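You operate a simulated robot arm through the tools that you are given. There is no shell and no other tool. Be economical: measure what you need, move in short steps, check, and stop when the job is done.

The job below is to be done with a simulated robot arm. You get a single attempt, and the scene is never put back.

TASK
Unlock the flywheel, turn it till the start gauge points to green, then lock it.
Fine: open the short lever before you turn the black handwheel and shut it after. Where these are worked on the way, their far stop is far enough and under half their travel is too little: short lever.
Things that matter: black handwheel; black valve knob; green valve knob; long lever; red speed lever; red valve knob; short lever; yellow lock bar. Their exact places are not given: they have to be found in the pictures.

It is judged by the outcome, as a careful person would: the job done as asked, and still so three seconds after it is handed in. It fails if anything else is knocked over, pushed out of place, dropped, spilled or broken.

THE ROBOT
A 7-joint arm with a two-finger gripper, on a carriage that runs on a rail from [-1.08, 1.143] to [0.554, -0.587] (x, y) and turns from -174 to 158 degrees about z. Base frame: it is fixed where the carriage stands at the start and does not move with it; the origin is on the floor, on the carriage's upright axis, x ahead of it, y to its left, z up. Readings come in m, degrees, newtons and seconds.
Its first joint turns from -149.0 to 149.0 degrees. Places, roughly: black handwheel [0.8, 0.1, 0.8]; black valve knob [1, -0.1, 0.8]; green valve knob [1.1, -0.2, 0.8]; long lever [0.7, 0.2, 0.9]; red speed lever [1.2, 0, 1.1]; red valve knob [0.9, 0, 0.8]; short lever [1, 0.1, 1.1]; yellow lock bar [0.9, 0.3, 0.8]. Payload 2.45 kg.
The tool frame sits at the grasp point between the pads (the TCP): z along the fingers, y along the line on which they close. The tips reach 0.026 m beyond it. The gripper opens to 0.096 m. The gripper's body begins 0.069 m behind the TCP.
Orientation is that of the tool frame in the base frame, as [roll, pitch, yaw] about the fixed x, y, z axes, in that order (R = Rz(yaw) Ry(pitch) Rx(roll)). With the fingers straight down and closing along the base's y, the tool's x points along the base's -x, its y along +y and its z along -z.

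THE INTERFACE
- The arm moves only by the tool arm_command. Its argument "commands" is a list of rows, each an object (a shift or turn left out is 0, a gripper value left out holds the last) with "claw": the finger opening in m, from 0 to 0.096; "travel": the shift along the tool's x, y, z in m, a list of three; "rot": the turn, a rotation vector about the tool's x, y, z in degrees, a list of three. In form: [{"claw": claw, "travel": [tx, ty, tz], "rot": [rx, ry, rz]}, ...]. A call has 1 to 10 rows; each row shifts and turns the commanded pose from where the row before left it, along the tool's axes as they then stand. Each row takes 0.2 s and may step no farther than 0.05 m and 8.6 degrees from the row before; otherwise, or with a gripper value out of range, the whole call is refused. A pose out of reach is approached as far as the arm can. The call stops where the force on the tool passes 40 N (or 10 N more than at its start, if that is more) or the arm is blocked; 0.2 s more then pass. The fingers move at their own pace and stop on an object; they squeeze with about 44 N. The grip force told is the motor's: it shows also when the fingers shut on nothing. Time passes only in rows, and 0.2 s behind the last, so rows that do not move let the fingers close. The reply holds the time, the measured pose of the TCP, the force on the tool along the base axes, the opening and the grip force, in the units named above and with some noise, with the torque about the TCP (base axes, N m) and any sound that the robot's microphone picked up.
- Cameras (640 x 400 px; columns grow to the right, rows downward): "scene" is now at [0.0546, 0.1618, 1.65]; the picture's right is [-0.21, -0.98, 0.00], its down [-0.70, 0.15, -0.70] and it looks along [0.69, -0.15, -0.71] (base axes); focal length 249 px, centre (320, 200). "wrist" rides on the gripper at [0.082, 0.003, -0.098] in the tool frame; the picture's right is [-0.04, 1.00, 0.00], its down [-0.73, -0.03, -0.68] and it looks along [-0.68, -0.03, 0.73] (tool axes); focal length 256 px, centre (320, 200).
- grab_frame(camera): a new picture of that camera. The clock stands still meanwhile.
- lift_body(by): slides the trunk up (or, below 0, down) by that many m; the arm and the scene camera ride with it, the base frame stays. It gives what a move gives, with no picture.
- drive_base(legs): drives the robot by 1 to 6 legs, each [ahead, left, turn to the left] in m, m and degrees, along the robot's own axes; the way and the turn of a leg run together, so that a leg with both is an arc; at most 1.5 m and 180 degrees a leg. The arm and the cameras ride along, it lands a little off, and it stops where it bumps. It keeps to its track: a leg is cut to what the track allows. It gives what a move gives.
- turn_head(pan, tilt): turns the head with the scene camera to pan (to the left, within 155 degrees either way) and tilt (down, from -29 to 69), counted from straight ahead of the robot. It gives what a move gives.
- probe_pixels(camera, pixels): for up to 12 pixels [column, row] of the newest picture of that camera ("zoom" is the newest enlarged one), the place [x, y, z] in the base frame of the surface seen there, good to about 0.002 m, but the place of the scene camera against the robot may be out by one fixed shift of up to 0.025 m in any direction. The clock stands still meanwhile.
- enlarge(camera, box): a new picture of the part [left, top, right, bottom] of that camera's present view, enlarged. The clock stands still meanwhile.
- job_done(): hands the job in; it is judged then, once.

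Go step by step. Measure first, check grasps and placings, and put right what went wrong. The budget is 80 turns and 60 pictures, counting those below and the enlarged ones. Unless the task says otherwise, let go and move clear before handing in, and close with one line.

The tools are called after ">>>" as name(argument=value, ...) on one line, values as JSON. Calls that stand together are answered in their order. arm_command: Moves the arm, as the interface text tells. Its arguments: {"type":"object","properties":{"commands":{"type":"array"}},"required":["commands"]} The other tools are called the same way: lift_body (by) slides the trunk up or down; drive_base (legs) drives the base; turn_head (pan, tilt) turns the head that bears the scene camera; grab_frame (camera) takes a picture; probe_pixels (camera, pixels) gives the place of the surface under pixels of a picture; enlarge (camera, box) takes an enlarged picture of a part of a camera's view; job_done () hands the job in.

At the start:

```text
clock: 0.0
tool_pos: [0.6653, -0.1873, 1.2108]
ee_rot: [179.9, 0.0, -170.9]
ft_force: [-0.4, -1.2, -0.3]
torque: [-0.01, 0.0, 0.0]
opening: 0.0962
grip_force: 0.0
trunk travel left (down, up): [-0.65, 0.06]
robot x, y, heading: [-0.0022, -0.0017, 0.0]
head pan, tilt: [-12.3, 45.4]
```

scene: 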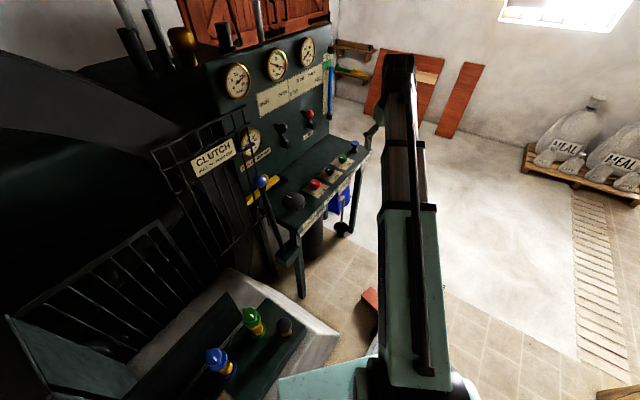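
wrist: 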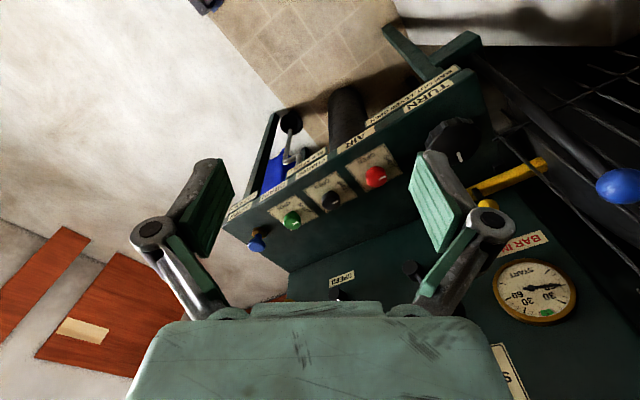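

The pictures show a control panel with the gauges around scene (250,150), the black handwheel near (293,202), the yellow lock bar near (262,190) and levers near (283,130). I'll enlarge these parts to read them.

>>> enlarge(camera="scene", box=[220, 90, 380, 190])

>>> enlarge(camera="scene", box=[220, 150, 380, 250])

>>> enlarge(camera="wrist", box=[380, 80, 640, 340])

```text
4.00 times, centred on (300, 140) of scene
```

zoom: 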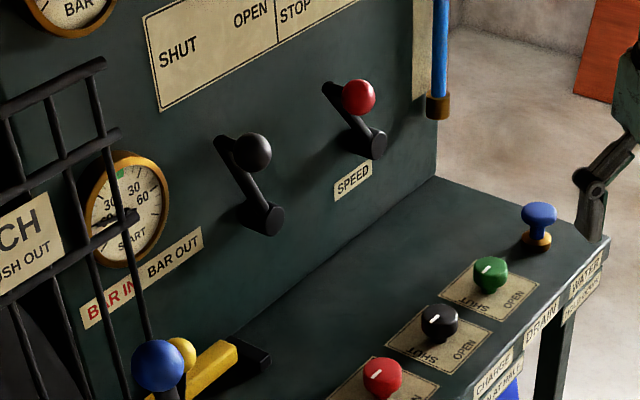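

```text
4.00 times, centred on (300, 200) of scene
```

zoom: 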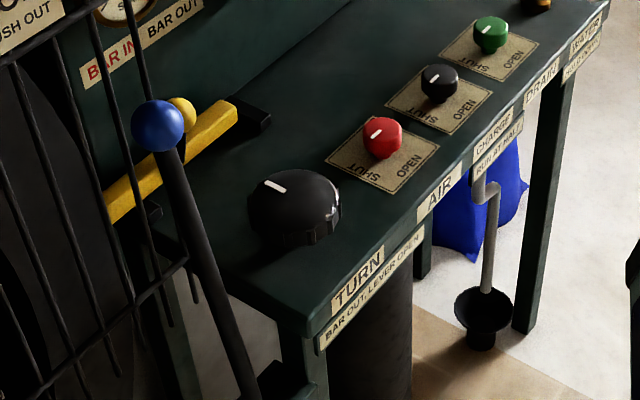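

```text
1.54 times, centred on (510, 210) of wrist
```

zoom: 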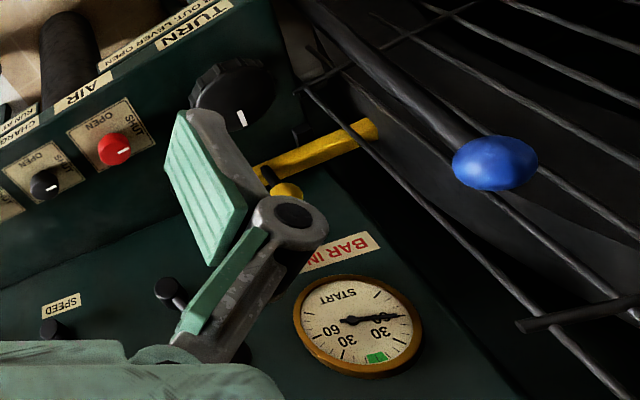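

The short lever is the black-ball one under "SHUT…OPEN", the lock bar reads BAR IN on the left and BAR OUT on the right, and the plate says "TURN: BAR OUT, LEVER OPEN". I'll measure these in both cameras.

>>> probe_pixels(camera="zoom", pixels=[[230, 95], [242, 118], [195, 95], [272, 95], [288, 189], [372, 128], [265, 172], [495, 162], [355, 325], [346, 252], [115, 148], [270, 185]])

>>> probe_pixels(camera="scene", pixels=[[283, 128], [277, 124], [286, 144], [309, 114], [292, 198], [265, 188], [262, 182], [277, 177], [251, 140], [287, 195], [305, 201], [313, 91]])

>>> enlarge(camera="scene", box=[240, 60, 336, 120])

```text
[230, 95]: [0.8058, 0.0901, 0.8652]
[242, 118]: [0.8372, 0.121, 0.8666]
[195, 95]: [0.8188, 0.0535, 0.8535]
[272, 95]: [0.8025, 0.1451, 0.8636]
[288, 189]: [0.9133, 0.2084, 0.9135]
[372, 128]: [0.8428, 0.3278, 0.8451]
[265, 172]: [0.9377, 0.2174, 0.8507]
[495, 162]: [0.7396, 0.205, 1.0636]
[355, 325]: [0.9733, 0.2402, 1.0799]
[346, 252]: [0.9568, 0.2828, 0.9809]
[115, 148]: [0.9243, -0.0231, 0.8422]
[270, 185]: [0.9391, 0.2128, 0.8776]
```

```text
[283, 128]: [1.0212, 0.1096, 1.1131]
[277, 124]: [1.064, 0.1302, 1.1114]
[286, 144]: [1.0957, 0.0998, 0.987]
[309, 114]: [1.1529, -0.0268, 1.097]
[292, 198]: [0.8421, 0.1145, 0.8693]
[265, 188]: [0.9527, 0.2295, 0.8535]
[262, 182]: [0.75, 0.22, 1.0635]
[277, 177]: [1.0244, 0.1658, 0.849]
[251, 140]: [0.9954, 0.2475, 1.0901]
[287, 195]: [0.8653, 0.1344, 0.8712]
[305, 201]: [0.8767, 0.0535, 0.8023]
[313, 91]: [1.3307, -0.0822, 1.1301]
```

```text
6.67 times, centred on (288, 90) of scene
```

zoom: 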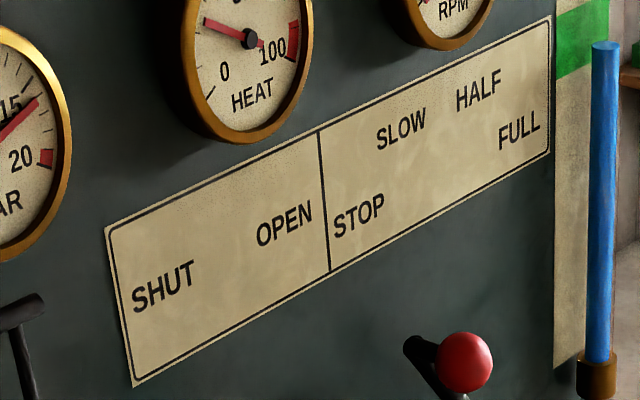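

Both cameras agree to about 0.01 m, and the panel runs along (0.69,-0.73), parallel to the rail. I'll slide along the rail by 0.5 m and then turn to face the panel squarely.

>>> drive_base(legs=[[0.343, -0.363, 0], [0, 0, 43.4]])

>>> turn_head(pan=12, tilt=45)

>>> grab_frame(camera="scene")

>>> grab_frame(camera="wrist")

```text
clock: 2.4
tool_pos: [0.9472, -0.48, 1.2123]
ee_rot: [-179.9, -0.1, -170.3]
ft_force: [-0.5, 0.1, 0.2]
torque: [-0.08, -0.03, -0.03]
opening: 0.0958
grip_force: 0.1
trunk travel left (down, up): [-0.65, 0.06]
robot x, y, heading: [0.2835, -0.2976, 0.7]
head pan, tilt: [-12.3, 45.4]
stopped in leg 1: the robot was blocked; the commanded pose is now the measured one
```

```text
clock: 3.3
tool_pos: [0.9482, -0.4814, 1.2117]
ee_rot: [-179.9, 0.1, -170.1]
ft_force: [0.1, 0.6, -0.6]
torque: [-0.01, -0.01, 0.01]
opening: 0.0963
grip_force: 0.1
trunk travel left (down, up): [-0.65, 0.06]
robot x, y, heading: [0.2806, -0.3, 0.4]
head pan, tilt: [12.0, 45.0]
```

```text
53 pictures are left
```

scene: 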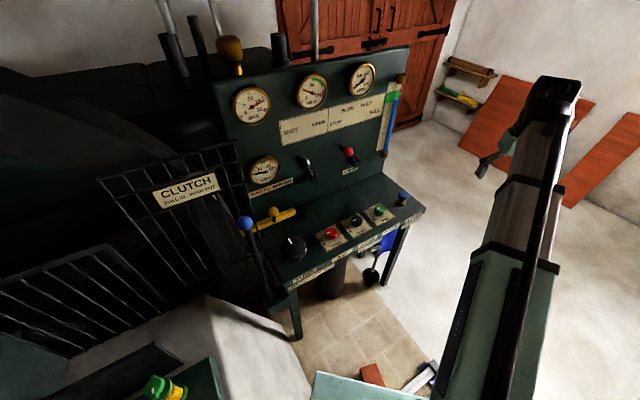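

```text
52 pictures are left
```

wrist: 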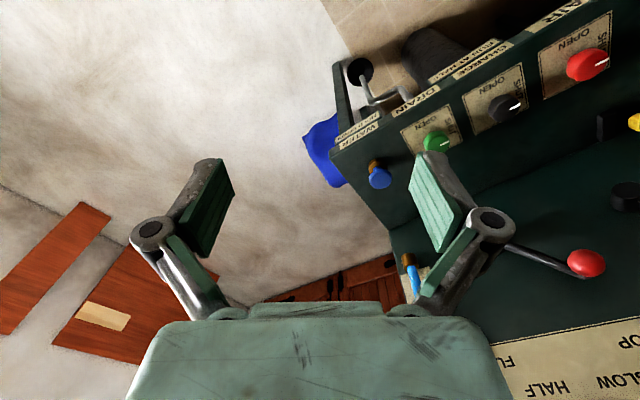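

The carriage was blocked after 0.41 m, and scene shows a red brick at (371,375) and a metal bit at (425,378) near its foot. I'll look down there before turning.

>>> turn_head(pan=-35, tilt=69)

>>> grab_frame(camera="scene")

```text
clock: 4.5
tool_pos: [0.9495, -0.4809, 1.2116]
ee_rot: [-180.0, 0.0, -170.2]
ft_force: [0.2, -0.4, -0.5]
torque: [0.01, 0.03, 0.01]
opening: 0.0958
grip_force: 0.0
trunk travel left (down, up): [-0.65, 0.06]
robot x, y, heading: [0.2803, -0.3002, 0.7]
head pan, tilt: [-35.0, 68.8]
```

```text
51 pictures are left
```

scene: 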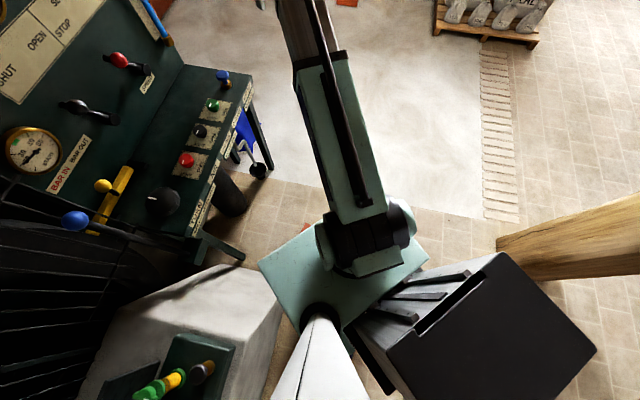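

The base stands between the console at (190,310) and a black box at (480,320), and nothing seems knocked. This position (about u=0.41) is close enough, so I'll turn in place to face the panel.

>>> drive_base(legs=[[0, 0, 42.9]])

>>> turn_head(pan=0, tilt=50)

>>> grab_frame(camera="scene")

>>> grab_frame(camera="wrist")

```text
clock: 6.9
tool_pos: [0.8932, 0.0239, 1.2126]
ee_rot: [180.0, 0.0, -127.1]
ft_force: [-0.3, -0.6, 0.9]
torque: [-0.02, 0.0, -0.02]
opening: 0.0961
grip_force: 0.1
trunk travel left (down, up): [-0.65, 0.06]
robot x, y, heading: [0.2803, -0.2982, 43.8]
head pan, tilt: [-35.0, 68.8]
```

```text
clock: 7.9
tool_pos: [0.8931, 0.0216, 1.2111]
ee_rot: [-180.0, 0.0, -127.1]
ft_force: [0.3, 0.4, -0.2]
torque: [-0.01, 0.0, -0.01]
opening: 0.0961
grip_force: 0.0
trunk travel left (down, up): [-0.65, 0.06]
robot x, y, heading: [0.2808, -0.2973, 43.6]
head pan, tilt: [0.0, 50.0]
```

```text
50 pictures are left
```

scene: 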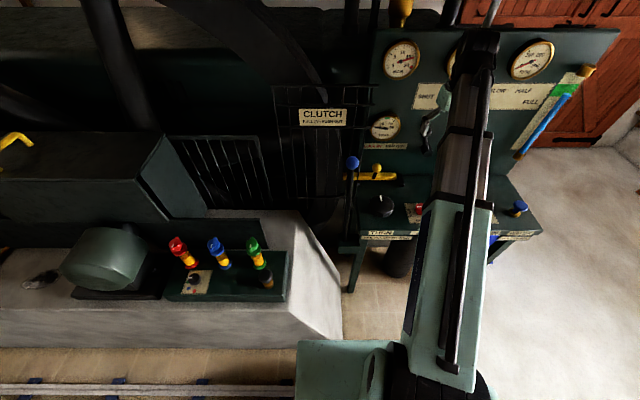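

```text
49 pictures are left
```

wrist: 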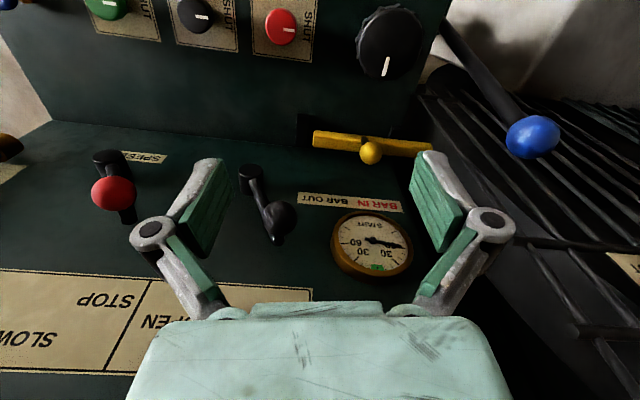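

Now square to the panel, the wrist view shows everything: handwheel (390,45), lock bar with knob (370,152), short lever (270,205) and gauge (371,245). I'll probe them precisely.

>>> probe_pixels(camera="wrist", pixels=[[390, 40], [365, 45], [415, 45], [385, 72], [370, 152], [325, 138], [345, 150], [280, 220], [252, 180], [250, 210], [371, 268], [340, 65]])

>>> enlarge(camera="wrist", box=[240, 100, 440, 280])

>>> enlarge(camera="wrist", box=[340, 0, 440, 90])

```text
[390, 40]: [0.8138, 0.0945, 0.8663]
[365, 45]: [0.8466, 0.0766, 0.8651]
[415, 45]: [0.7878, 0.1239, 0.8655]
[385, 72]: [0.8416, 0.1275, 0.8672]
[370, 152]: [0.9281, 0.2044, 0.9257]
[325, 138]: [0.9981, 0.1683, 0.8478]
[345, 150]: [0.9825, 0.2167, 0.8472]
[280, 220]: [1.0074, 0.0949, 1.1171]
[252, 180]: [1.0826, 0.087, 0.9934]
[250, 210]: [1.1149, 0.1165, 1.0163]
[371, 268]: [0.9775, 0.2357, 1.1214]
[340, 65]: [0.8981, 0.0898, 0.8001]
```

```text
2.22 times, centred on (340, 190) of wrist
```

zoom: 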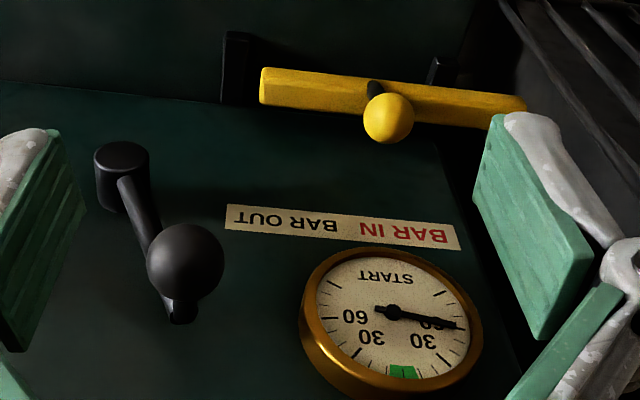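

```text
4.44 times, centred on (390, 45) of wrist
```

zoom: 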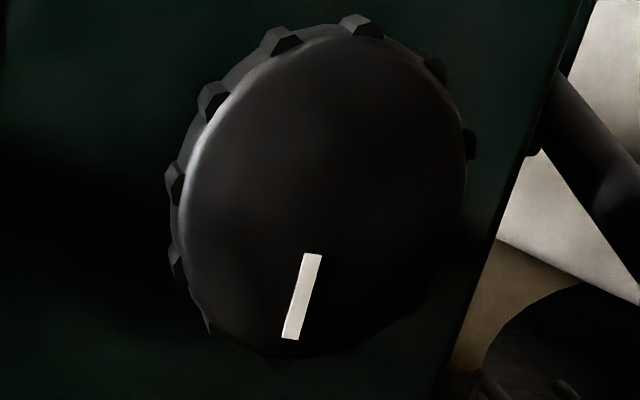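

The ball of the short lever sits near (1.007,0.095,1.117) and leans left (SHUT), with pivot at (1.083,0.087,0.993). The gauge needle points left, roughly 75° away from green. I'll zoom on the ball and the bar knob to get their sizes.

>>> enlarge(camera="wrist", box=[80, 140, 320, 290])

>>> probe_pixels(camera="wrist", pixels=[[264, 217], [298, 217], [281, 202], [281, 232], [281, 217], [278, 241], [112, 193], [106, 160], [124, 215], [359, 153], [381, 153], [370, 145]])

```text
2.67 times, centred on (200, 215) of wrist
```

zoom: 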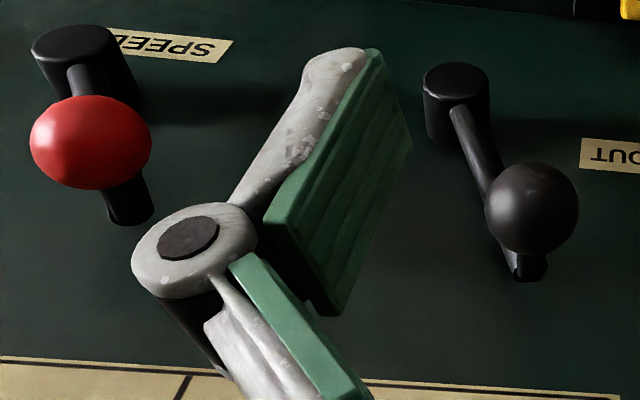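

```text
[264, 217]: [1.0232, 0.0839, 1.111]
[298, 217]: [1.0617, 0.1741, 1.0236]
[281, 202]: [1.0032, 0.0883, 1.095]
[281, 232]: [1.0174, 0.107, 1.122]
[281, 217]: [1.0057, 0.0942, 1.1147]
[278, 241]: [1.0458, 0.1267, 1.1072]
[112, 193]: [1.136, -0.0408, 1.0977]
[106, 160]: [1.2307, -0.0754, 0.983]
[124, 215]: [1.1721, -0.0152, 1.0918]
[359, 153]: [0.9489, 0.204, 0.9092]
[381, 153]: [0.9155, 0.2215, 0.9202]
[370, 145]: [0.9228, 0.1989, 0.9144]
```

The ball centre is about u=0.622 (along panel), n=0.81 (into panel), z=1.103, with radius about 0.02. I'll close the fingers, square the wrist to the panel and move over to the left of the ball, then read the pose before going down.

>>> arm_command(commands=[{"claw": 0, "rot": [0, 0, 4.75]}, {"rot": [0, 0, 4.75]}, {"travel": [-0.045, 0.01, 0]}, {"travel": [-0.045, 0.01, 0]}, {"travel": [-0.045, 0.0075, 0]}, {"travel": [-0.011, 0, 0.0]}, {}])

>>> grab_frame(camera="wrist")

>>> grab_frame(camera="scene")

```text
clock: 9.5
tool_pos: [0.9804, 0.1458, 1.2106]
ee_rot: [-180.0, 0.0, -136.7]
ft_force: [0.2, -0.3, 0.4]
torque: [0.02, 0.02, -0.02]
opening: 0.0
grip_force: 28.3
trunk travel left (down, up): [-0.65, 0.06]
robot x, y, heading: [0.2831, -0.3013, 43.7]
head pan, tilt: [0.0, 50.0]
```

```text
45 pictures are left
```

wrist: 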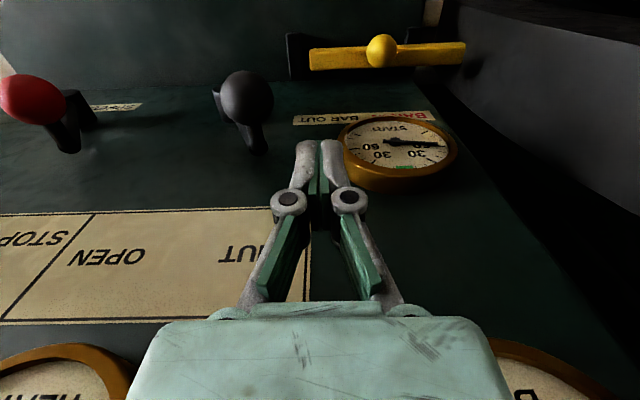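

```text
44 pictures are left
```

scene: 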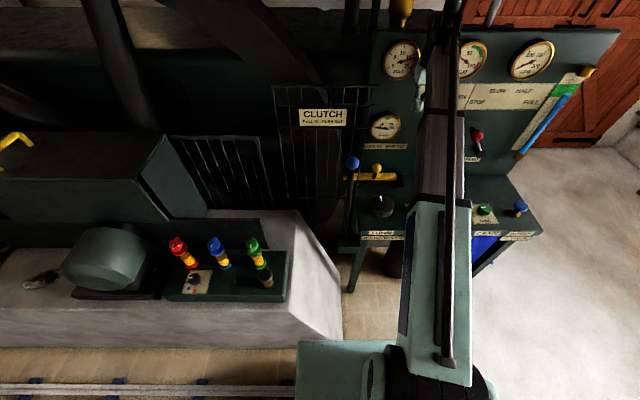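

The tool is at u=0.567, n=0.813, left of the ball at (247,98) and clear of the gauge. I'll go down beside the ball and push it right.

>>> arm_command(commands=[{"travel": [0, 0, 0.04]}, {"travel": [0, 0, 0.04]}, {"travel": [0, 0, 0.025]}, {"travel": [0, -0.015, 0]}, {"travel": [0, -0.015, 0]}, {"travel": [0, -0.015, 0]}, {"travel": [0, -0.015, 0]}, {"travel": [0, -0.015, 0]}])

>>> grab_frame(camera="wrist")

```text
clock: 11.3
tool_pos: [1.0312, 0.0886, 1.106]
ee_rot: [180.0, 0.0, -136.6]
ft_force: [0.1, 0.4, 0.6]
torque: [0.01, -0.01, 0.01]
opening: 0.0
grip_force: 28.6
trunk travel left (down, up): [-0.65, 0.06]
robot x, y, heading: [0.2817, -0.2984, 43.6]
head pan, tilt: [0.0, 50.0]
```

```text
43 pictures are left
```

wrist: 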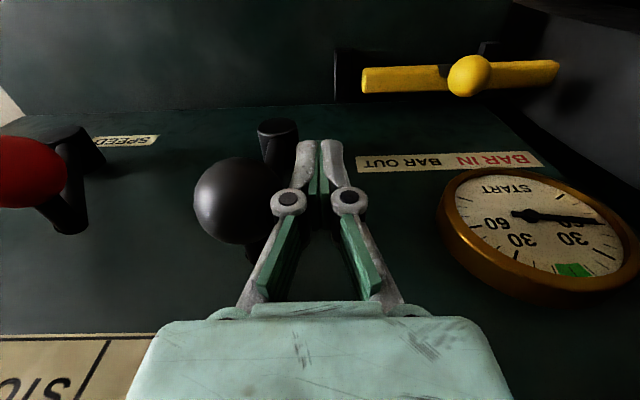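

The lever follows the push and is past half-upright, with the ball now at (235,200). I'll keep pushing towards its far stop.

>>> arm_command(commands=[{"travel": [0, -0.015, 0]}, {"travel": [0, -0.015, 0]}, {"travel": [0, -0.015, 0]}, {"travel": [0, -0.012, 0]}, {"travel": [0, -0.01, 0]}, {"travel": [0, -0.01, 0]}])

>>> grab_frame(camera="wrist")

```text
clock: 12.7
tool_pos: [1.0794, 0.0379, 1.1066]
ee_rot: [179.8, -0.1, -136.3]
ft_force: [-15.7, 12.7, -4.2]
torque: [0.06, 0.05, -0.02]
opening: 0.0
grip_force: 28.7
trunk travel left (down, up): [-0.65, 0.06]
robot x, y, heading: [0.2852, -0.2989, 43.9]
head pan, tilt: [0.0, 50.0]
```

```text
42 pictures are left
```

wrist: 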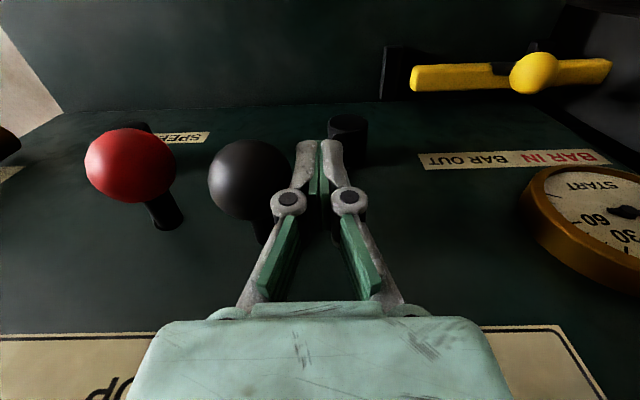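

A 20 N force now opposes the push at u=0.714, and the lever leans right, probably at its stop. One more small push will confirm it, then I'll back off and rise.

>>> arm_command(commands=[{"travel": [0, -0.006, 0]}, {"travel": [0, -0.006, 0]}, {}])

>>> arm_command(commands=[{"travel": [0, 0.02, 0]}, {"travel": [0, 0.02, 0]}, {"travel": [0, 0, -0.04]}, {"travel": [0, 0, -0.04]}, {"travel": [0, 0, -0.03]}, {}])

>>> grab_frame(camera="wrist")

```text
clock: 13.1
tool_pos: [1.0791, 0.0374, 1.1071]
ee_rot: [179.3, -0.1, -135.9]
ft_force: [-8.1, 6.5, 4.4]
torque: [-0.05, -0.03, 0.0]
opening: 0.0
grip_force: 28.7
trunk travel left (down, up): [-0.65, 0.06]
robot x, y, heading: [0.2821, -0.2985, 43.6]
head pan, tilt: [0.0, 50.0]
stopped in row 2: the force on the tool passed its limit at 43 N (the readings are from after the stop); the commanded pose is now the measured one
```

```text
clock: 14.5
tool_pos: [1.0583, 0.0627, 1.2165]
ee_rot: [179.4, 0.0, -136.1]
ft_force: [0.0, -0.4, -0.8]
torque: [-0.01, -0.02, -0.05]
opening: 0.0001
grip_force: 28.1
trunk travel left (down, up): [-0.65, 0.06]
robot x, y, heading: [0.2831, -0.3011, 44.0]
head pan, tilt: [0.0, 50.0]
```

```text
41 pictures are left
```

wrist: 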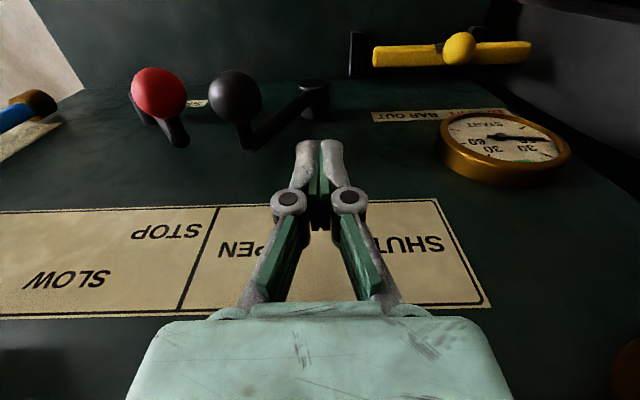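

The short lever is now fully open: the force passed 43 N at the stop and the ball at (235,97) leans right towards OPEN. I'll measure the ball's new place, the bar's knob and the cage edge before working the bar.

>>> probe_pixels(camera="wrist", pixels=[[235, 97], [221, 97], [248, 97], [235, 83], [460, 48], [447, 48], [473, 48], [460, 60], [375, 55], [358, 50], [440, 150], [505, 183]])

>>> enlarge(camera="scene", box=[260, 70, 420, 250])

>>> probe_pixels(camera="scene", pixels=[[373, 88], [366, 88], [352, 163], [349, 200], [376, 168], [385, 112], [344, 120]])

```text
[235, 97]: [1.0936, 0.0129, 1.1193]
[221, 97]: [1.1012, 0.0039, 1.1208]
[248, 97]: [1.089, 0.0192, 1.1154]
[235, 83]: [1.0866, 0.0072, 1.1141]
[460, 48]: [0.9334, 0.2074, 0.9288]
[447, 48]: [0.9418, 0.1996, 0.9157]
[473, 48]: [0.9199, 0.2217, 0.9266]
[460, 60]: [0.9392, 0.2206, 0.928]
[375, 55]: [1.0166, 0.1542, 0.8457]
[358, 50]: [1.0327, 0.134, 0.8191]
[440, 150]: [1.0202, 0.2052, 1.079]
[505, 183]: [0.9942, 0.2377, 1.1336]
```

```text
2.22 times, centred on (340, 160) of scene
```

zoom: 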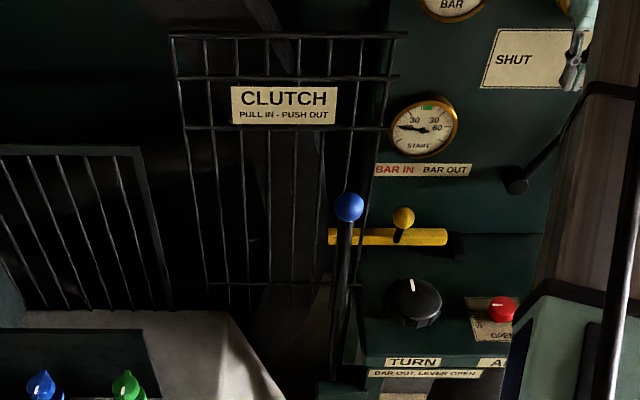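

```text
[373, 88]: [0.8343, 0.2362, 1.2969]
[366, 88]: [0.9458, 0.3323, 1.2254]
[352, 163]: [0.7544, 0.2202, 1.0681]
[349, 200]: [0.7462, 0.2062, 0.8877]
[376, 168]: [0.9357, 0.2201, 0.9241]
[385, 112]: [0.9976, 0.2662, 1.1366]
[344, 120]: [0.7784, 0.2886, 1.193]
```

The knob centre is u≈0.487, n≈0.828, z≈0.912, and the cage stubs end at about u=0.405. I'll stage in front of the panel and tilt the hand 25° back and 8° right so that it stays clear of gauge and cage.

>>> arm_command(commands=[{"claw": 0.06, "travel": [0.018, 0.0, 0.0]}, {"travel": [0.018, 0.0375, 0.0166]}, {"travel": [0.018, 0.0375, 0.0166]}, {"travel": [0.018, 0.0375, 0.0166]}, {"travel": [0, 0.0375, 0.0166]}, {"rot": [-8, 0, 0]}, {"rot": [0, -8.35, 0]}, {"rot": [0, -8.35, 0]}, {"rot": [0, -8.35, 0]}, {}])

>>> grab_frame(camera="wrist")

>>> grab_frame(camera="scene")

```text
clock: 16.7
tool_pos: [0.899, 0.1217, 1.1522]
ee_rot: [170.5, 24.7, -140.1]
ft_force: [0.0, -0.4, 0.4]
torque: [0.02, 0.0, -0.04]
opening: 0.06
grip_force: 0.1
trunk travel left (down, up): [-0.65, 0.06]
robot x, y, heading: [0.2843, -0.2994, 43.8]
head pan, tilt: [0.0, 50.0]
```

```text
39 pictures are left
```

wrist: 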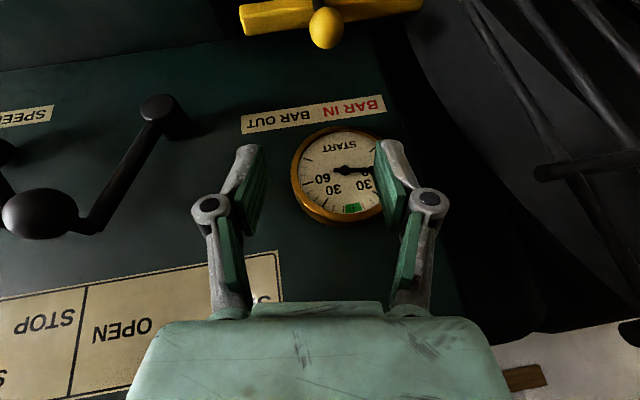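

```text
38 pictures are left
```

scene: 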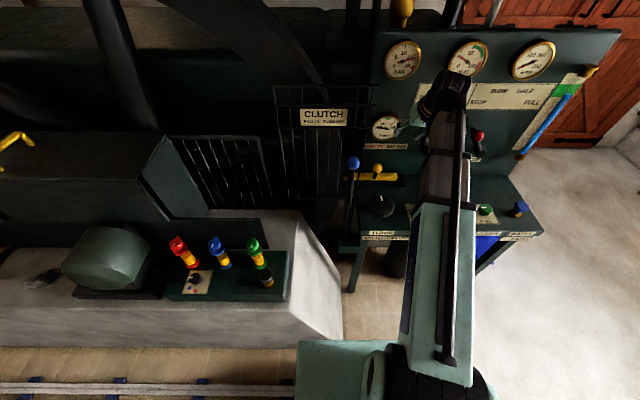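

The hand is tilted at u=0.529, n=0.737, z=1.152 and clear of everything. I'll move to the approach point and then most of the way along the tool axis towards the knob.

>>> arm_command(commands=[{"travel": [0.0069, 0.0028, 0.0462]}, {"travel": [0.0069, 0.0028, 0.0462]}, {"travel": [0.0069, 0.0028, 0.0462]}, {"travel": [0, 0, 0.035]}, {"travel": [0, 0, 0.025]}, {}])

>>> grab_frame(camera="wrist")

>>> enlarge(camera="scene", box=[320, 100, 480, 250])

```text
clock: 18.1
tool_pos: [0.9199, 0.1926, 0.9674]
ee_rot: [170.5, 24.7, -140.2]
ft_force: [0.3, 0.4, -0.8]
torque: [0.04, 0.01, 0.03]
opening: 0.0602
grip_force: 0.0
trunk travel left (down, up): [-0.65, 0.06]
robot x, y, heading: [0.2876, -0.2991, 43.8]
head pan, tilt: [0.0, 50.0]
```

```text
37 pictures are left
```

wrist: 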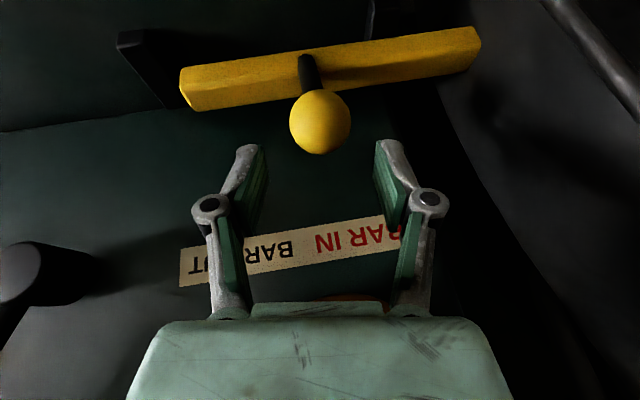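

```text
2.67 times, centred on (400, 175) of scene
```

zoom: 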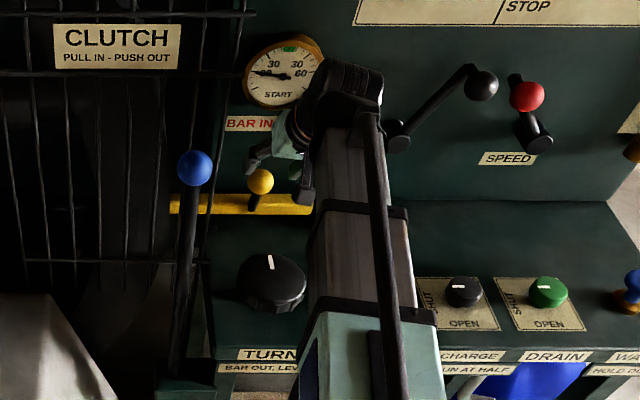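

The knob at (320,122) is centred between the fingers, about 0.06 m ahead along the tool axis. I'll go on, close on it and check.

>>> arm_command(commands=[{"travel": [0, 0, 0.02]}, {"travel": [0, 0, 0.02]}, {"travel": [0, 0, 0.019]}, {"claw": 0.0}, {}, {}])

>>> grab_frame(camera="wrist")

```text
clock: 19.5
tool_pos: [0.9328, 0.216, 0.9152]
ee_rot: [170.5, 24.7, -140.1]
ft_force: [-0.3, 2.0, 0.7]
torque: [0.11, -0.05, 0.0]
opening: 0.0404
grip_force: 45.4
trunk travel left (down, up): [-0.65, 0.06]
robot x, y, heading: [0.2852, -0.2987, 43.7]
head pan, tilt: [0.0, 50.0]
```

```text
35 pictures are left
```

wrist: 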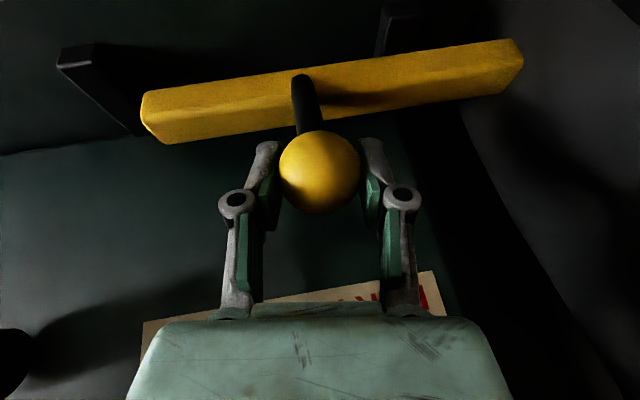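

The knob is gripped with an opening of 0.040 m. I'll slide it right along the bar.

>>> arm_command(commands=[{"travel": [-0.0009, -0.0149, -0.0019]}, {"travel": [-0.0009, -0.0149, -0.0019]}, {"travel": [-0.0009, -0.0149, -0.0019]}, {"travel": [-0.0009, -0.0149, -0.0019]}, {}])

>>> grab_frame(camera="wrist")

```text
clock: 20.7
tool_pos: [0.9745, 0.1719, 0.9148]
ee_rot: [170.6, 24.8, -140.2]
ft_force: [2.7, 2.0, 17.7]
torque: [0.43, -0.5, -0.08]
opening: 0.0402
grip_force: 45.3
trunk travel left (down, up): [-0.65, 0.06]
robot x, y, heading: [0.2816, -0.2993, 43.9]
head pan, tilt: [0.0, 50.0]
```

```text
34 pictures are left
```

wrist: 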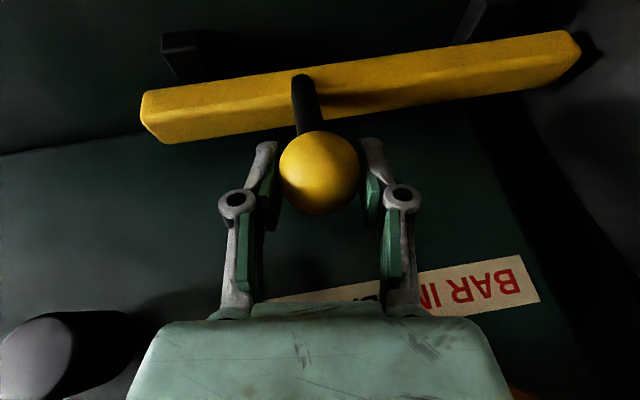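

The bar slides with the knob, now 0.06 m right, with a 17 N upward load that I'll ease slightly. I'll continue to the end.

>>> arm_command(commands=[{"travel": [-0.0015, -0.0145, -0.0037]}, {"travel": [-0.0009, -0.0149, -0.0019]}, {"travel": [-0.0009, -0.0149, -0.0019]}, {"travel": [-0.0009, -0.0149, -0.0019]}, {}])

>>> grab_frame(camera="wrist")

```text
clock: 21.3
tool_pos: [0.9804, 0.165, 0.9147]
ee_rot: [169.4, 24.5, -139.9]
ft_force: [-6.3, 5.3, 2.5]
torque: [0.6, 0.51, 0.27]
opening: 0.0403
grip_force: 45.1
trunk travel left (down, up): [-0.65, 0.06]
robot x, y, heading: [0.2849, -0.2957, 44.2]
head pan, tilt: [0.0, 50.0]
stopped in row 2: the force on the tool passed its limit at 47 N (the readings are from after the stop); the commanded pose is now the measured one
```

```text
33 pictures are left
```

wrist: 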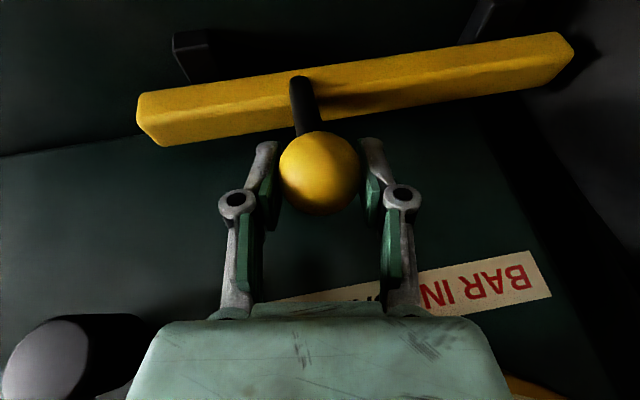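

The slide stopped after 0.07 m of travel against 47 N, either the bar's stop or contact of the hand. I'll release, back off along the tool axis and look.

>>> arm_command(commands=[{"claw": 0.065}, {"travel": [0, 0, -0.03]}, {"travel": [0, 0, -0.04]}, {"travel": [0, 0, -0.04]}, {}])

>>> grab_frame(camera="wrist")

>>> enlarge(camera="scene", box=[320, 100, 480, 250])

```text
clock: 22.5
tool_pos: [0.962, 0.1189, 1.0147]
ee_rot: [169.7, 24.6, -139.9]
ft_force: [0.7, -0.1, 0.0]
torque: [-0.02, 0.01, 0.0]
opening: 0.0647
grip_force: 0.0
trunk travel left (down, up): [-0.65, 0.06]
robot x, y, heading: [0.2805, -0.3012, 44.3]
head pan, tilt: [0.0, 50.0]
```

```text
32 pictures are left
```

wrist: 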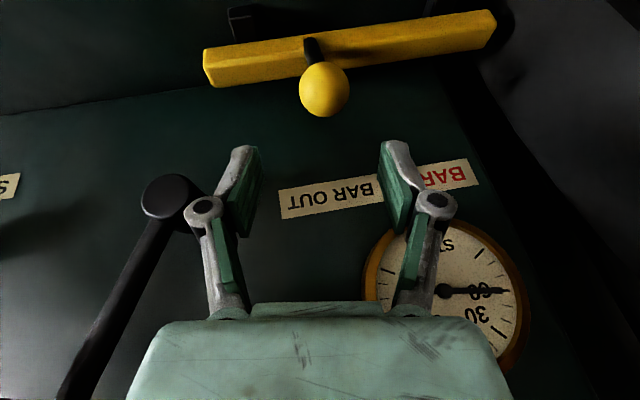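

```text
2.67 times, centred on (400, 175) of scene
```

zoom: 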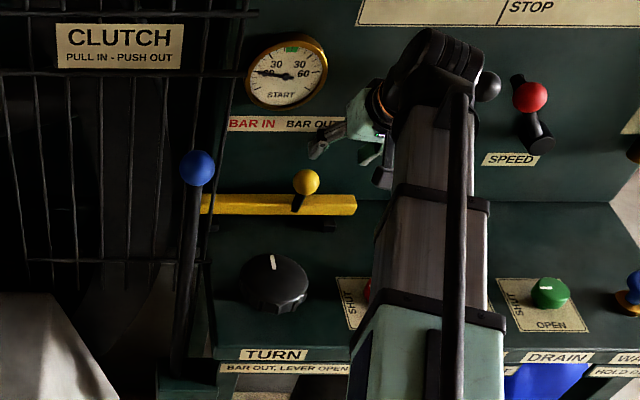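

The bar has come out: the knob moved from (260,180) to (305,180) in the scene zoom, now under BAR OUT, and the lever boss was over 0.04 m from the hand, so the stop was the bar's own. Next I'll set the tool vertical above the handwheel to measure its size.

>>> arm_command(commands=[{"claw": 0.096, "travel": [0.02, 0.0238, -0.028]}, {"travel": [0.02, 0.0238, -0.028]}, {"travel": [0.02, 0.0238, -0.028]}, {"travel": [0.02, 0.0238, -0.028]}, {"rot": [0, 8.3, 0]}, {"rot": [0, 8.3, 0]}, {"rot": [0, 8.3, 0]}, {"rot": [8.3, 0, 0]}, {}])

>>> grab_frame(camera="wrist")

```text
clock: 24.5
tool_pos: [0.8182, 0.0956, 1.0943]
ee_rot: [179.1, -0.2, -135.6]
ft_force: [-0.1, -0.1, -0.4]
torque: [-0.02, -0.02, -0.02]
opening: 0.0959
grip_force: 0.0
trunk travel left (down, up): [-0.65, 0.06]
robot x, y, heading: [0.2775, -0.3021, 44.2]
head pan, tilt: [0.0, 50.0]
```

```text
30 pictures are left
```

wrist: 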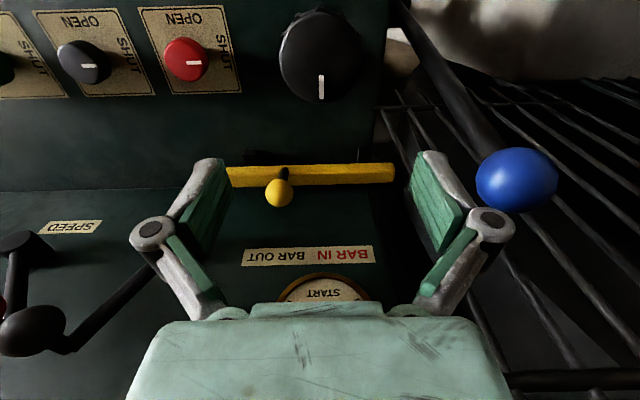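

The wheel is visible at (322,55) with its white mark towards the panel. I'll zoom in and probe the rim.

>>> enlarge(camera="wrist", box=[260, 0, 380, 120])

>>> probe_pixels(camera="wrist", pixels=[[290, 55], [284, 55], [355, 55], [361, 55], [322, 98], [322, 88], [322, 75], [322, 14], [322, 20], [322, 50], [340, 110], [280, 60]])

```text
3.33 times, centred on (320, 60) of wrist
```

zoom: 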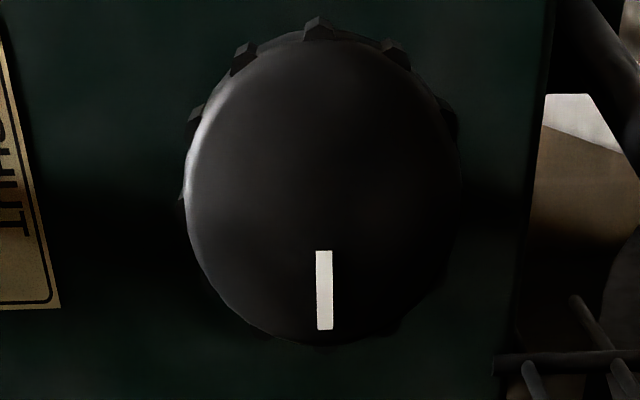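

```text
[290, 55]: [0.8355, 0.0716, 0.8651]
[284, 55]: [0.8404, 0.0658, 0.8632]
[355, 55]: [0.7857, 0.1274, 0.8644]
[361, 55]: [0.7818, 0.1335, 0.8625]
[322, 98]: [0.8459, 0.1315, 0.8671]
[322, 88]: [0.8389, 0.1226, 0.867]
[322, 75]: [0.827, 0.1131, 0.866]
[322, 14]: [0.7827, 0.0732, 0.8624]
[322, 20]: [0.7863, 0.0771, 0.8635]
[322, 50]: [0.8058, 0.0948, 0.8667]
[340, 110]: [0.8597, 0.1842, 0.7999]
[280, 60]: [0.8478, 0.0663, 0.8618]
```

The wheel's top is about 0.09 m across, centred at u=0.485, n=0.662, top z=0.866, with ridges a bit lower. The 0.096 m opening is only just enough, so I'll back off and look at the rim from the side.

>>> arm_command(commands=[{"travel": [0.045, 0, 0]}, {"travel": [0.045, 0, 0.02]}, {"travel": [0.04, 0, 0.045]}, {"travel": [0, 0, 0.045]}, {}])

>>> grab_frame(camera="wrist")

```text
refused: row 3 steps farther than a row can; nothing moved
```

```text
28 pictures are left
```

wrist: 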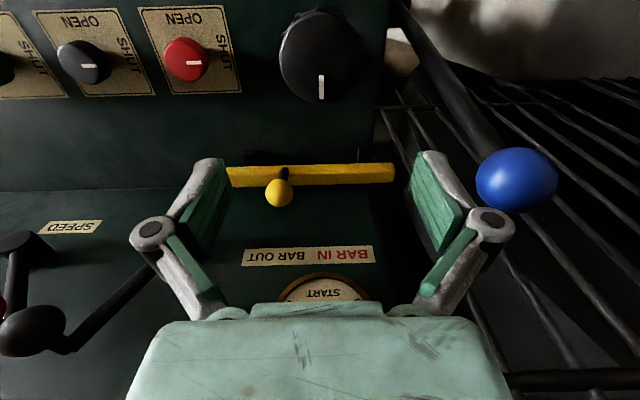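

That move was refused because a step was too long, and nothing has changed. I'll redo it with shorter steps.

>>> arm_command(commands=[{"travel": [0.045, 0, 0]}, {"travel": [0.045, 0, 0.0]}, {"travel": [0.045, 0, 0]}, {"travel": [0, 0, 0.045]}, {"travel": [0, 0, 0.045]}, {}])

>>> enlarge(camera="wrist", box=[220, 20, 420, 200])

```text
clock: 25.9
tool_pos: [0.7208, 0.0014, 1.0055]
ee_rot: [179.0, -0.1, -135.6]
ft_force: [0.5, -0.1, 0.0]
torque: [-0.01, -0.03, 0.02]
opening: 0.0962
grip_force: 0.1
trunk travel left (down, up): [-0.65, 0.06]
robot x, y, heading: [0.2797, -0.2981, 43.8]
head pan, tilt: [0.0, 50.0]
```

```text
2.22 times, centred on (320, 110) of wrist
```

zoom: 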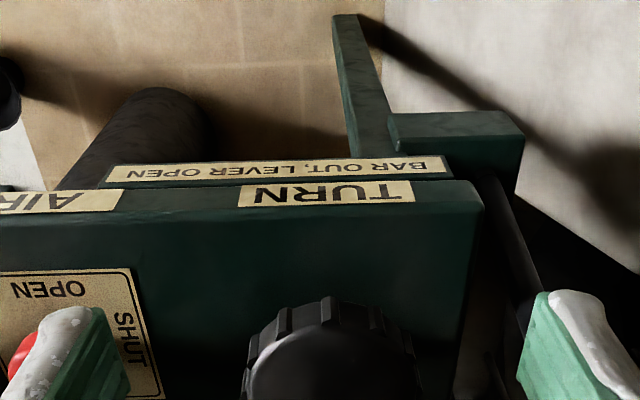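

>>> enlarge(camera="wrist", box=[270, 130, 400, 260])

>>> probe_pixels(camera="wrist", pixels=[[325, 150], [325, 156], [325, 168], [310, 154], [298, 160], [340, 156], [361, 185], [298, 190]])

```text
3.08 times, centred on (335, 195) of wrist
```

zoom: 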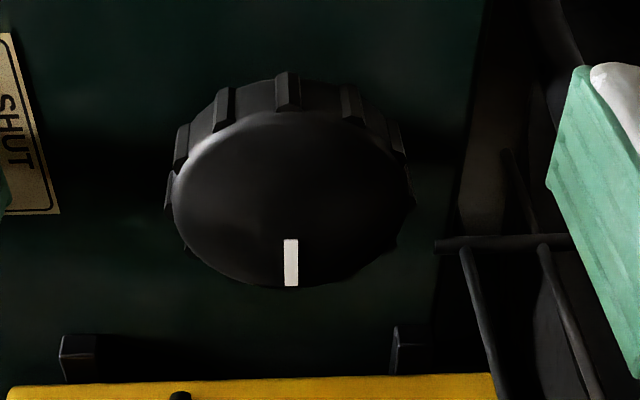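

```text
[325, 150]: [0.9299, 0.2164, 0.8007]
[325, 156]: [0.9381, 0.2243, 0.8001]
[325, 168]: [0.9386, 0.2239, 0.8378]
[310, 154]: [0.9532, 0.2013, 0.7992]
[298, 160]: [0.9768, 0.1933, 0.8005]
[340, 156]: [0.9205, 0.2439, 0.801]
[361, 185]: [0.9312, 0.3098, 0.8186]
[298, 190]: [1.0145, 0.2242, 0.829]
```

The probe used the older frame, so those points don't count. I'll probe the zoomed picture, where the ridges are clear at (287,90), (222,108) and (352,105).

>>> probe_pixels(camera="zoom", pixels=[[287, 76], [287, 98], [287, 108], [287, 120], [250, 98], [254, 120], [180, 150], [173, 195], [180, 195], [405, 190], [290, 280], [320, 95]])

```text
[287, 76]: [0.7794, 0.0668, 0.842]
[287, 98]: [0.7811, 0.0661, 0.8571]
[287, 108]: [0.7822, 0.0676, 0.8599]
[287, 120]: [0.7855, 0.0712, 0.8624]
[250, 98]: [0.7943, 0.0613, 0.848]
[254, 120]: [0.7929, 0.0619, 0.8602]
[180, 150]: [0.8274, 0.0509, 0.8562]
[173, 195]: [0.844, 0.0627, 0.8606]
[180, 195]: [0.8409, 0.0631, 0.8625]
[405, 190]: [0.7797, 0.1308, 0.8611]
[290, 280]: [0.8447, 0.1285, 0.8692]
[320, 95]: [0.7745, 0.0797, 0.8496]
```

From the zoom I fit the wheel centre to (0.817,0.0995), body radius 0.045, with 12 ridges out to 0.050, so it can't be spanned. A ridge faces the robot at base angle 221°, so I'll pinch that ridge between the fingers and carry it round, starting with the tool in front of it.

>>> arm_command(commands=[{"claw": 0.026, "rot": [0, 0, 3.4]}, {"travel": [-0.0157, 0.0036, 0.036]}, {"travel": [-0.0157, 0.0036, 0.036]}, {"travel": [-0.0156, 0.0037, 0.036]}, {"travel": [0, 0, 0.0395]}, {}])

>>> grab_frame(camera="wrist")

```text
clock: 27.3
tool_pos: [0.7461, 0.0453, 0.8548]
ee_rot: [178.9, -0.2, -139.0]
ft_force: [0.6, -0.5, 0.3]
torque: [0.0, -0.05, 0.01]
opening: 0.0262
grip_force: 0.1
trunk travel left (down, up): [-0.65, 0.06]
robot x, y, heading: [0.2815, -0.3025, 44.2]
head pan, tilt: [0.0, 50.0]
```

```text
25 pictures are left
```

wrist: 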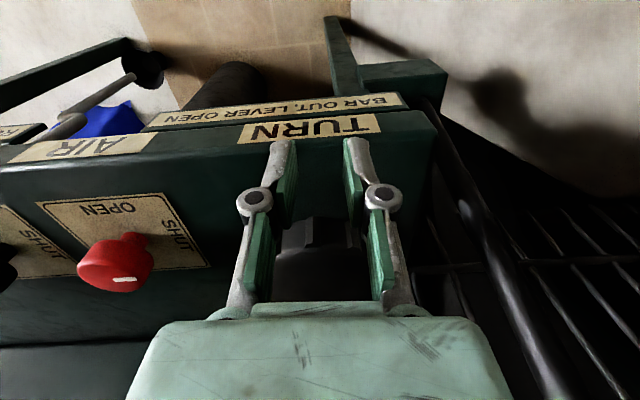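

The fingers stand in front of the wheel, with a ridge visible near (322,235). I'll zoom to check that it is centred.

>>> enlarge(camera="wrist", box=[250, 180, 390, 310])

>>> probe_pixels(camera="wrist", pixels=[[312, 235], [320, 235], [328, 235], [296, 235], [352, 235], [320, 250]])

```text
3.08 times, centred on (320, 245) of wrist
```

zoom: 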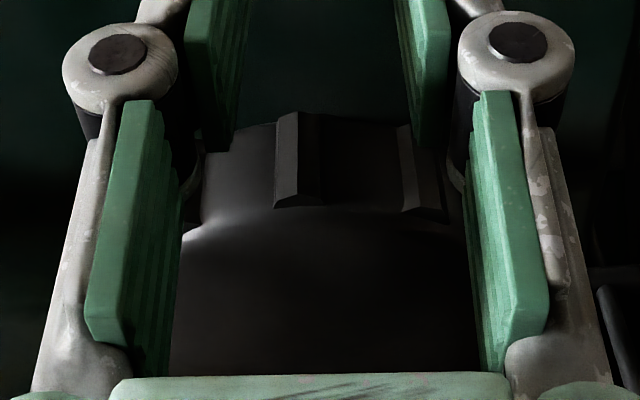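

```text
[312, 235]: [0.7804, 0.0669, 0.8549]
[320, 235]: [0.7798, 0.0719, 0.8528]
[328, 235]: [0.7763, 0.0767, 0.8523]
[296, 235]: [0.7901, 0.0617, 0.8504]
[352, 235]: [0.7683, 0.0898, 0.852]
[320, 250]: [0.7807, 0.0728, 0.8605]
```

The ridge at zoom (298,155) sits about 6 mm off the finger midline, and the centre fit (0.8172,0.0996) holds. I'll shift 6 mm, move in until the fingers flank the ridge, and pinch it.

>>> arm_command(commands=[{"travel": [0, -0.006, 0]}, {"travel": [-0.012, 0, 0]}, {"travel": [-0.012, 0, 0]}, {"travel": [-0.006, 0, 0]}, {}])

>>> enlarge(camera="wrist", box=[250, 140, 390, 280])

```text
clock: 28.5
tool_pos: [0.7735, 0.0596, 0.8568]
ee_rot: [178.9, -0.2, -139.0]
ft_force: [-0.4, -0.5, -0.1]
torque: [-0.04, 0.01, 0.0]
opening: 0.0261
grip_force: 0.1
trunk travel left (down, up): [-0.65, 0.06]
robot x, y, heading: [0.282, -0.3016, 44.0]
head pan, tilt: [0.0, 50.0]
```

```text
2.86 times, centred on (320, 210) of wrist
```

zoom: 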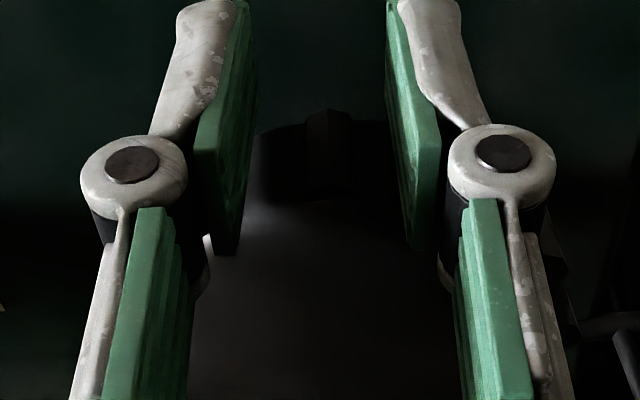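

The ridge is now centred at zoom (330,150) between the fingers, and the TCP radius is 0.059. I'll close on it.

>>> arm_command(commands=[{"claw": 0.0}, {}, {}])

>>> enlarge(camera="wrist", box=[250, 140, 390, 280])

```text
clock: 29.3
tool_pos: [0.7739, 0.0587, 0.8564]
ee_rot: [179.0, -0.1, -139.0]
ft_force: [-0.3, -0.3, -1.0]
torque: [0.0, -0.02, 0.03]
opening: 0.0
grip_force: 28.3
trunk travel left (down, up): [-0.65, 0.06]
robot x, y, heading: [0.2797, -0.2982, 44.2]
head pan, tilt: [0.0, 50.0]
```

```text
2.86 times, centred on (320, 210) of wrist
```

zoom: 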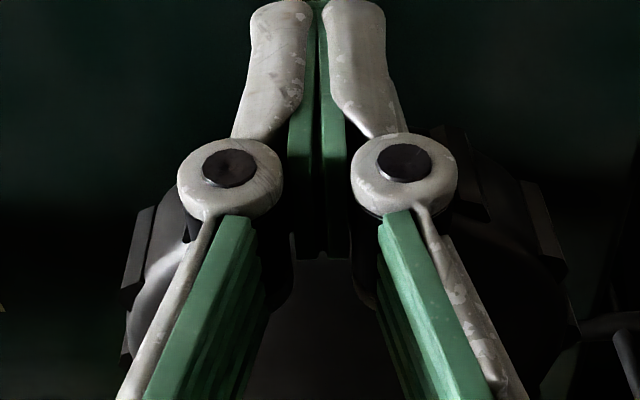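

The fingers shut fully, so they closed just in front of the ridge. I'll reopen, go 3.5 mm deeper and try again.

>>> arm_command(commands=[{"claw": 0.024}, {}, {"travel": [-0.0035, 0, 0]}, {}, {"claw": 0.0}, {}, {}])

>>> enlarge(camera="wrist", box=[250, 140, 390, 280])

```text
clock: 30.9
tool_pos: [0.7742, 0.0587, 0.858]
ee_rot: [179.0, -0.4, -139.1]
ft_force: [-19.8, -20.7, -7.8]
torque: [-0.47, 0.16, -0.06]
opening: 0.0061
grip_force: 28.6
trunk travel left (down, up): [-0.65, 0.06]
robot x, y, heading: [0.2798, -0.2994, 43.9]
head pan, tilt: [0.0, 50.0]
```

```text
2.86 times, centred on (320, 210) of wrist
```

zoom: 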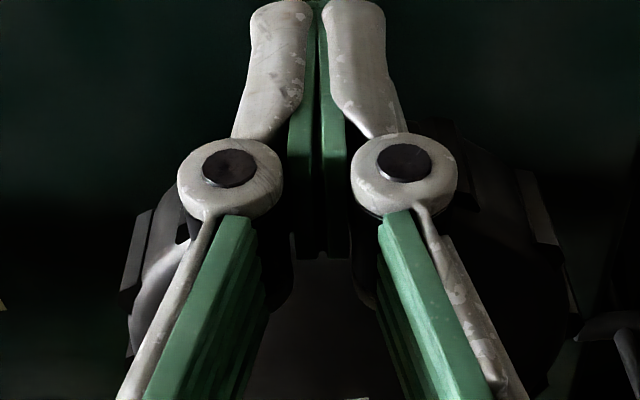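

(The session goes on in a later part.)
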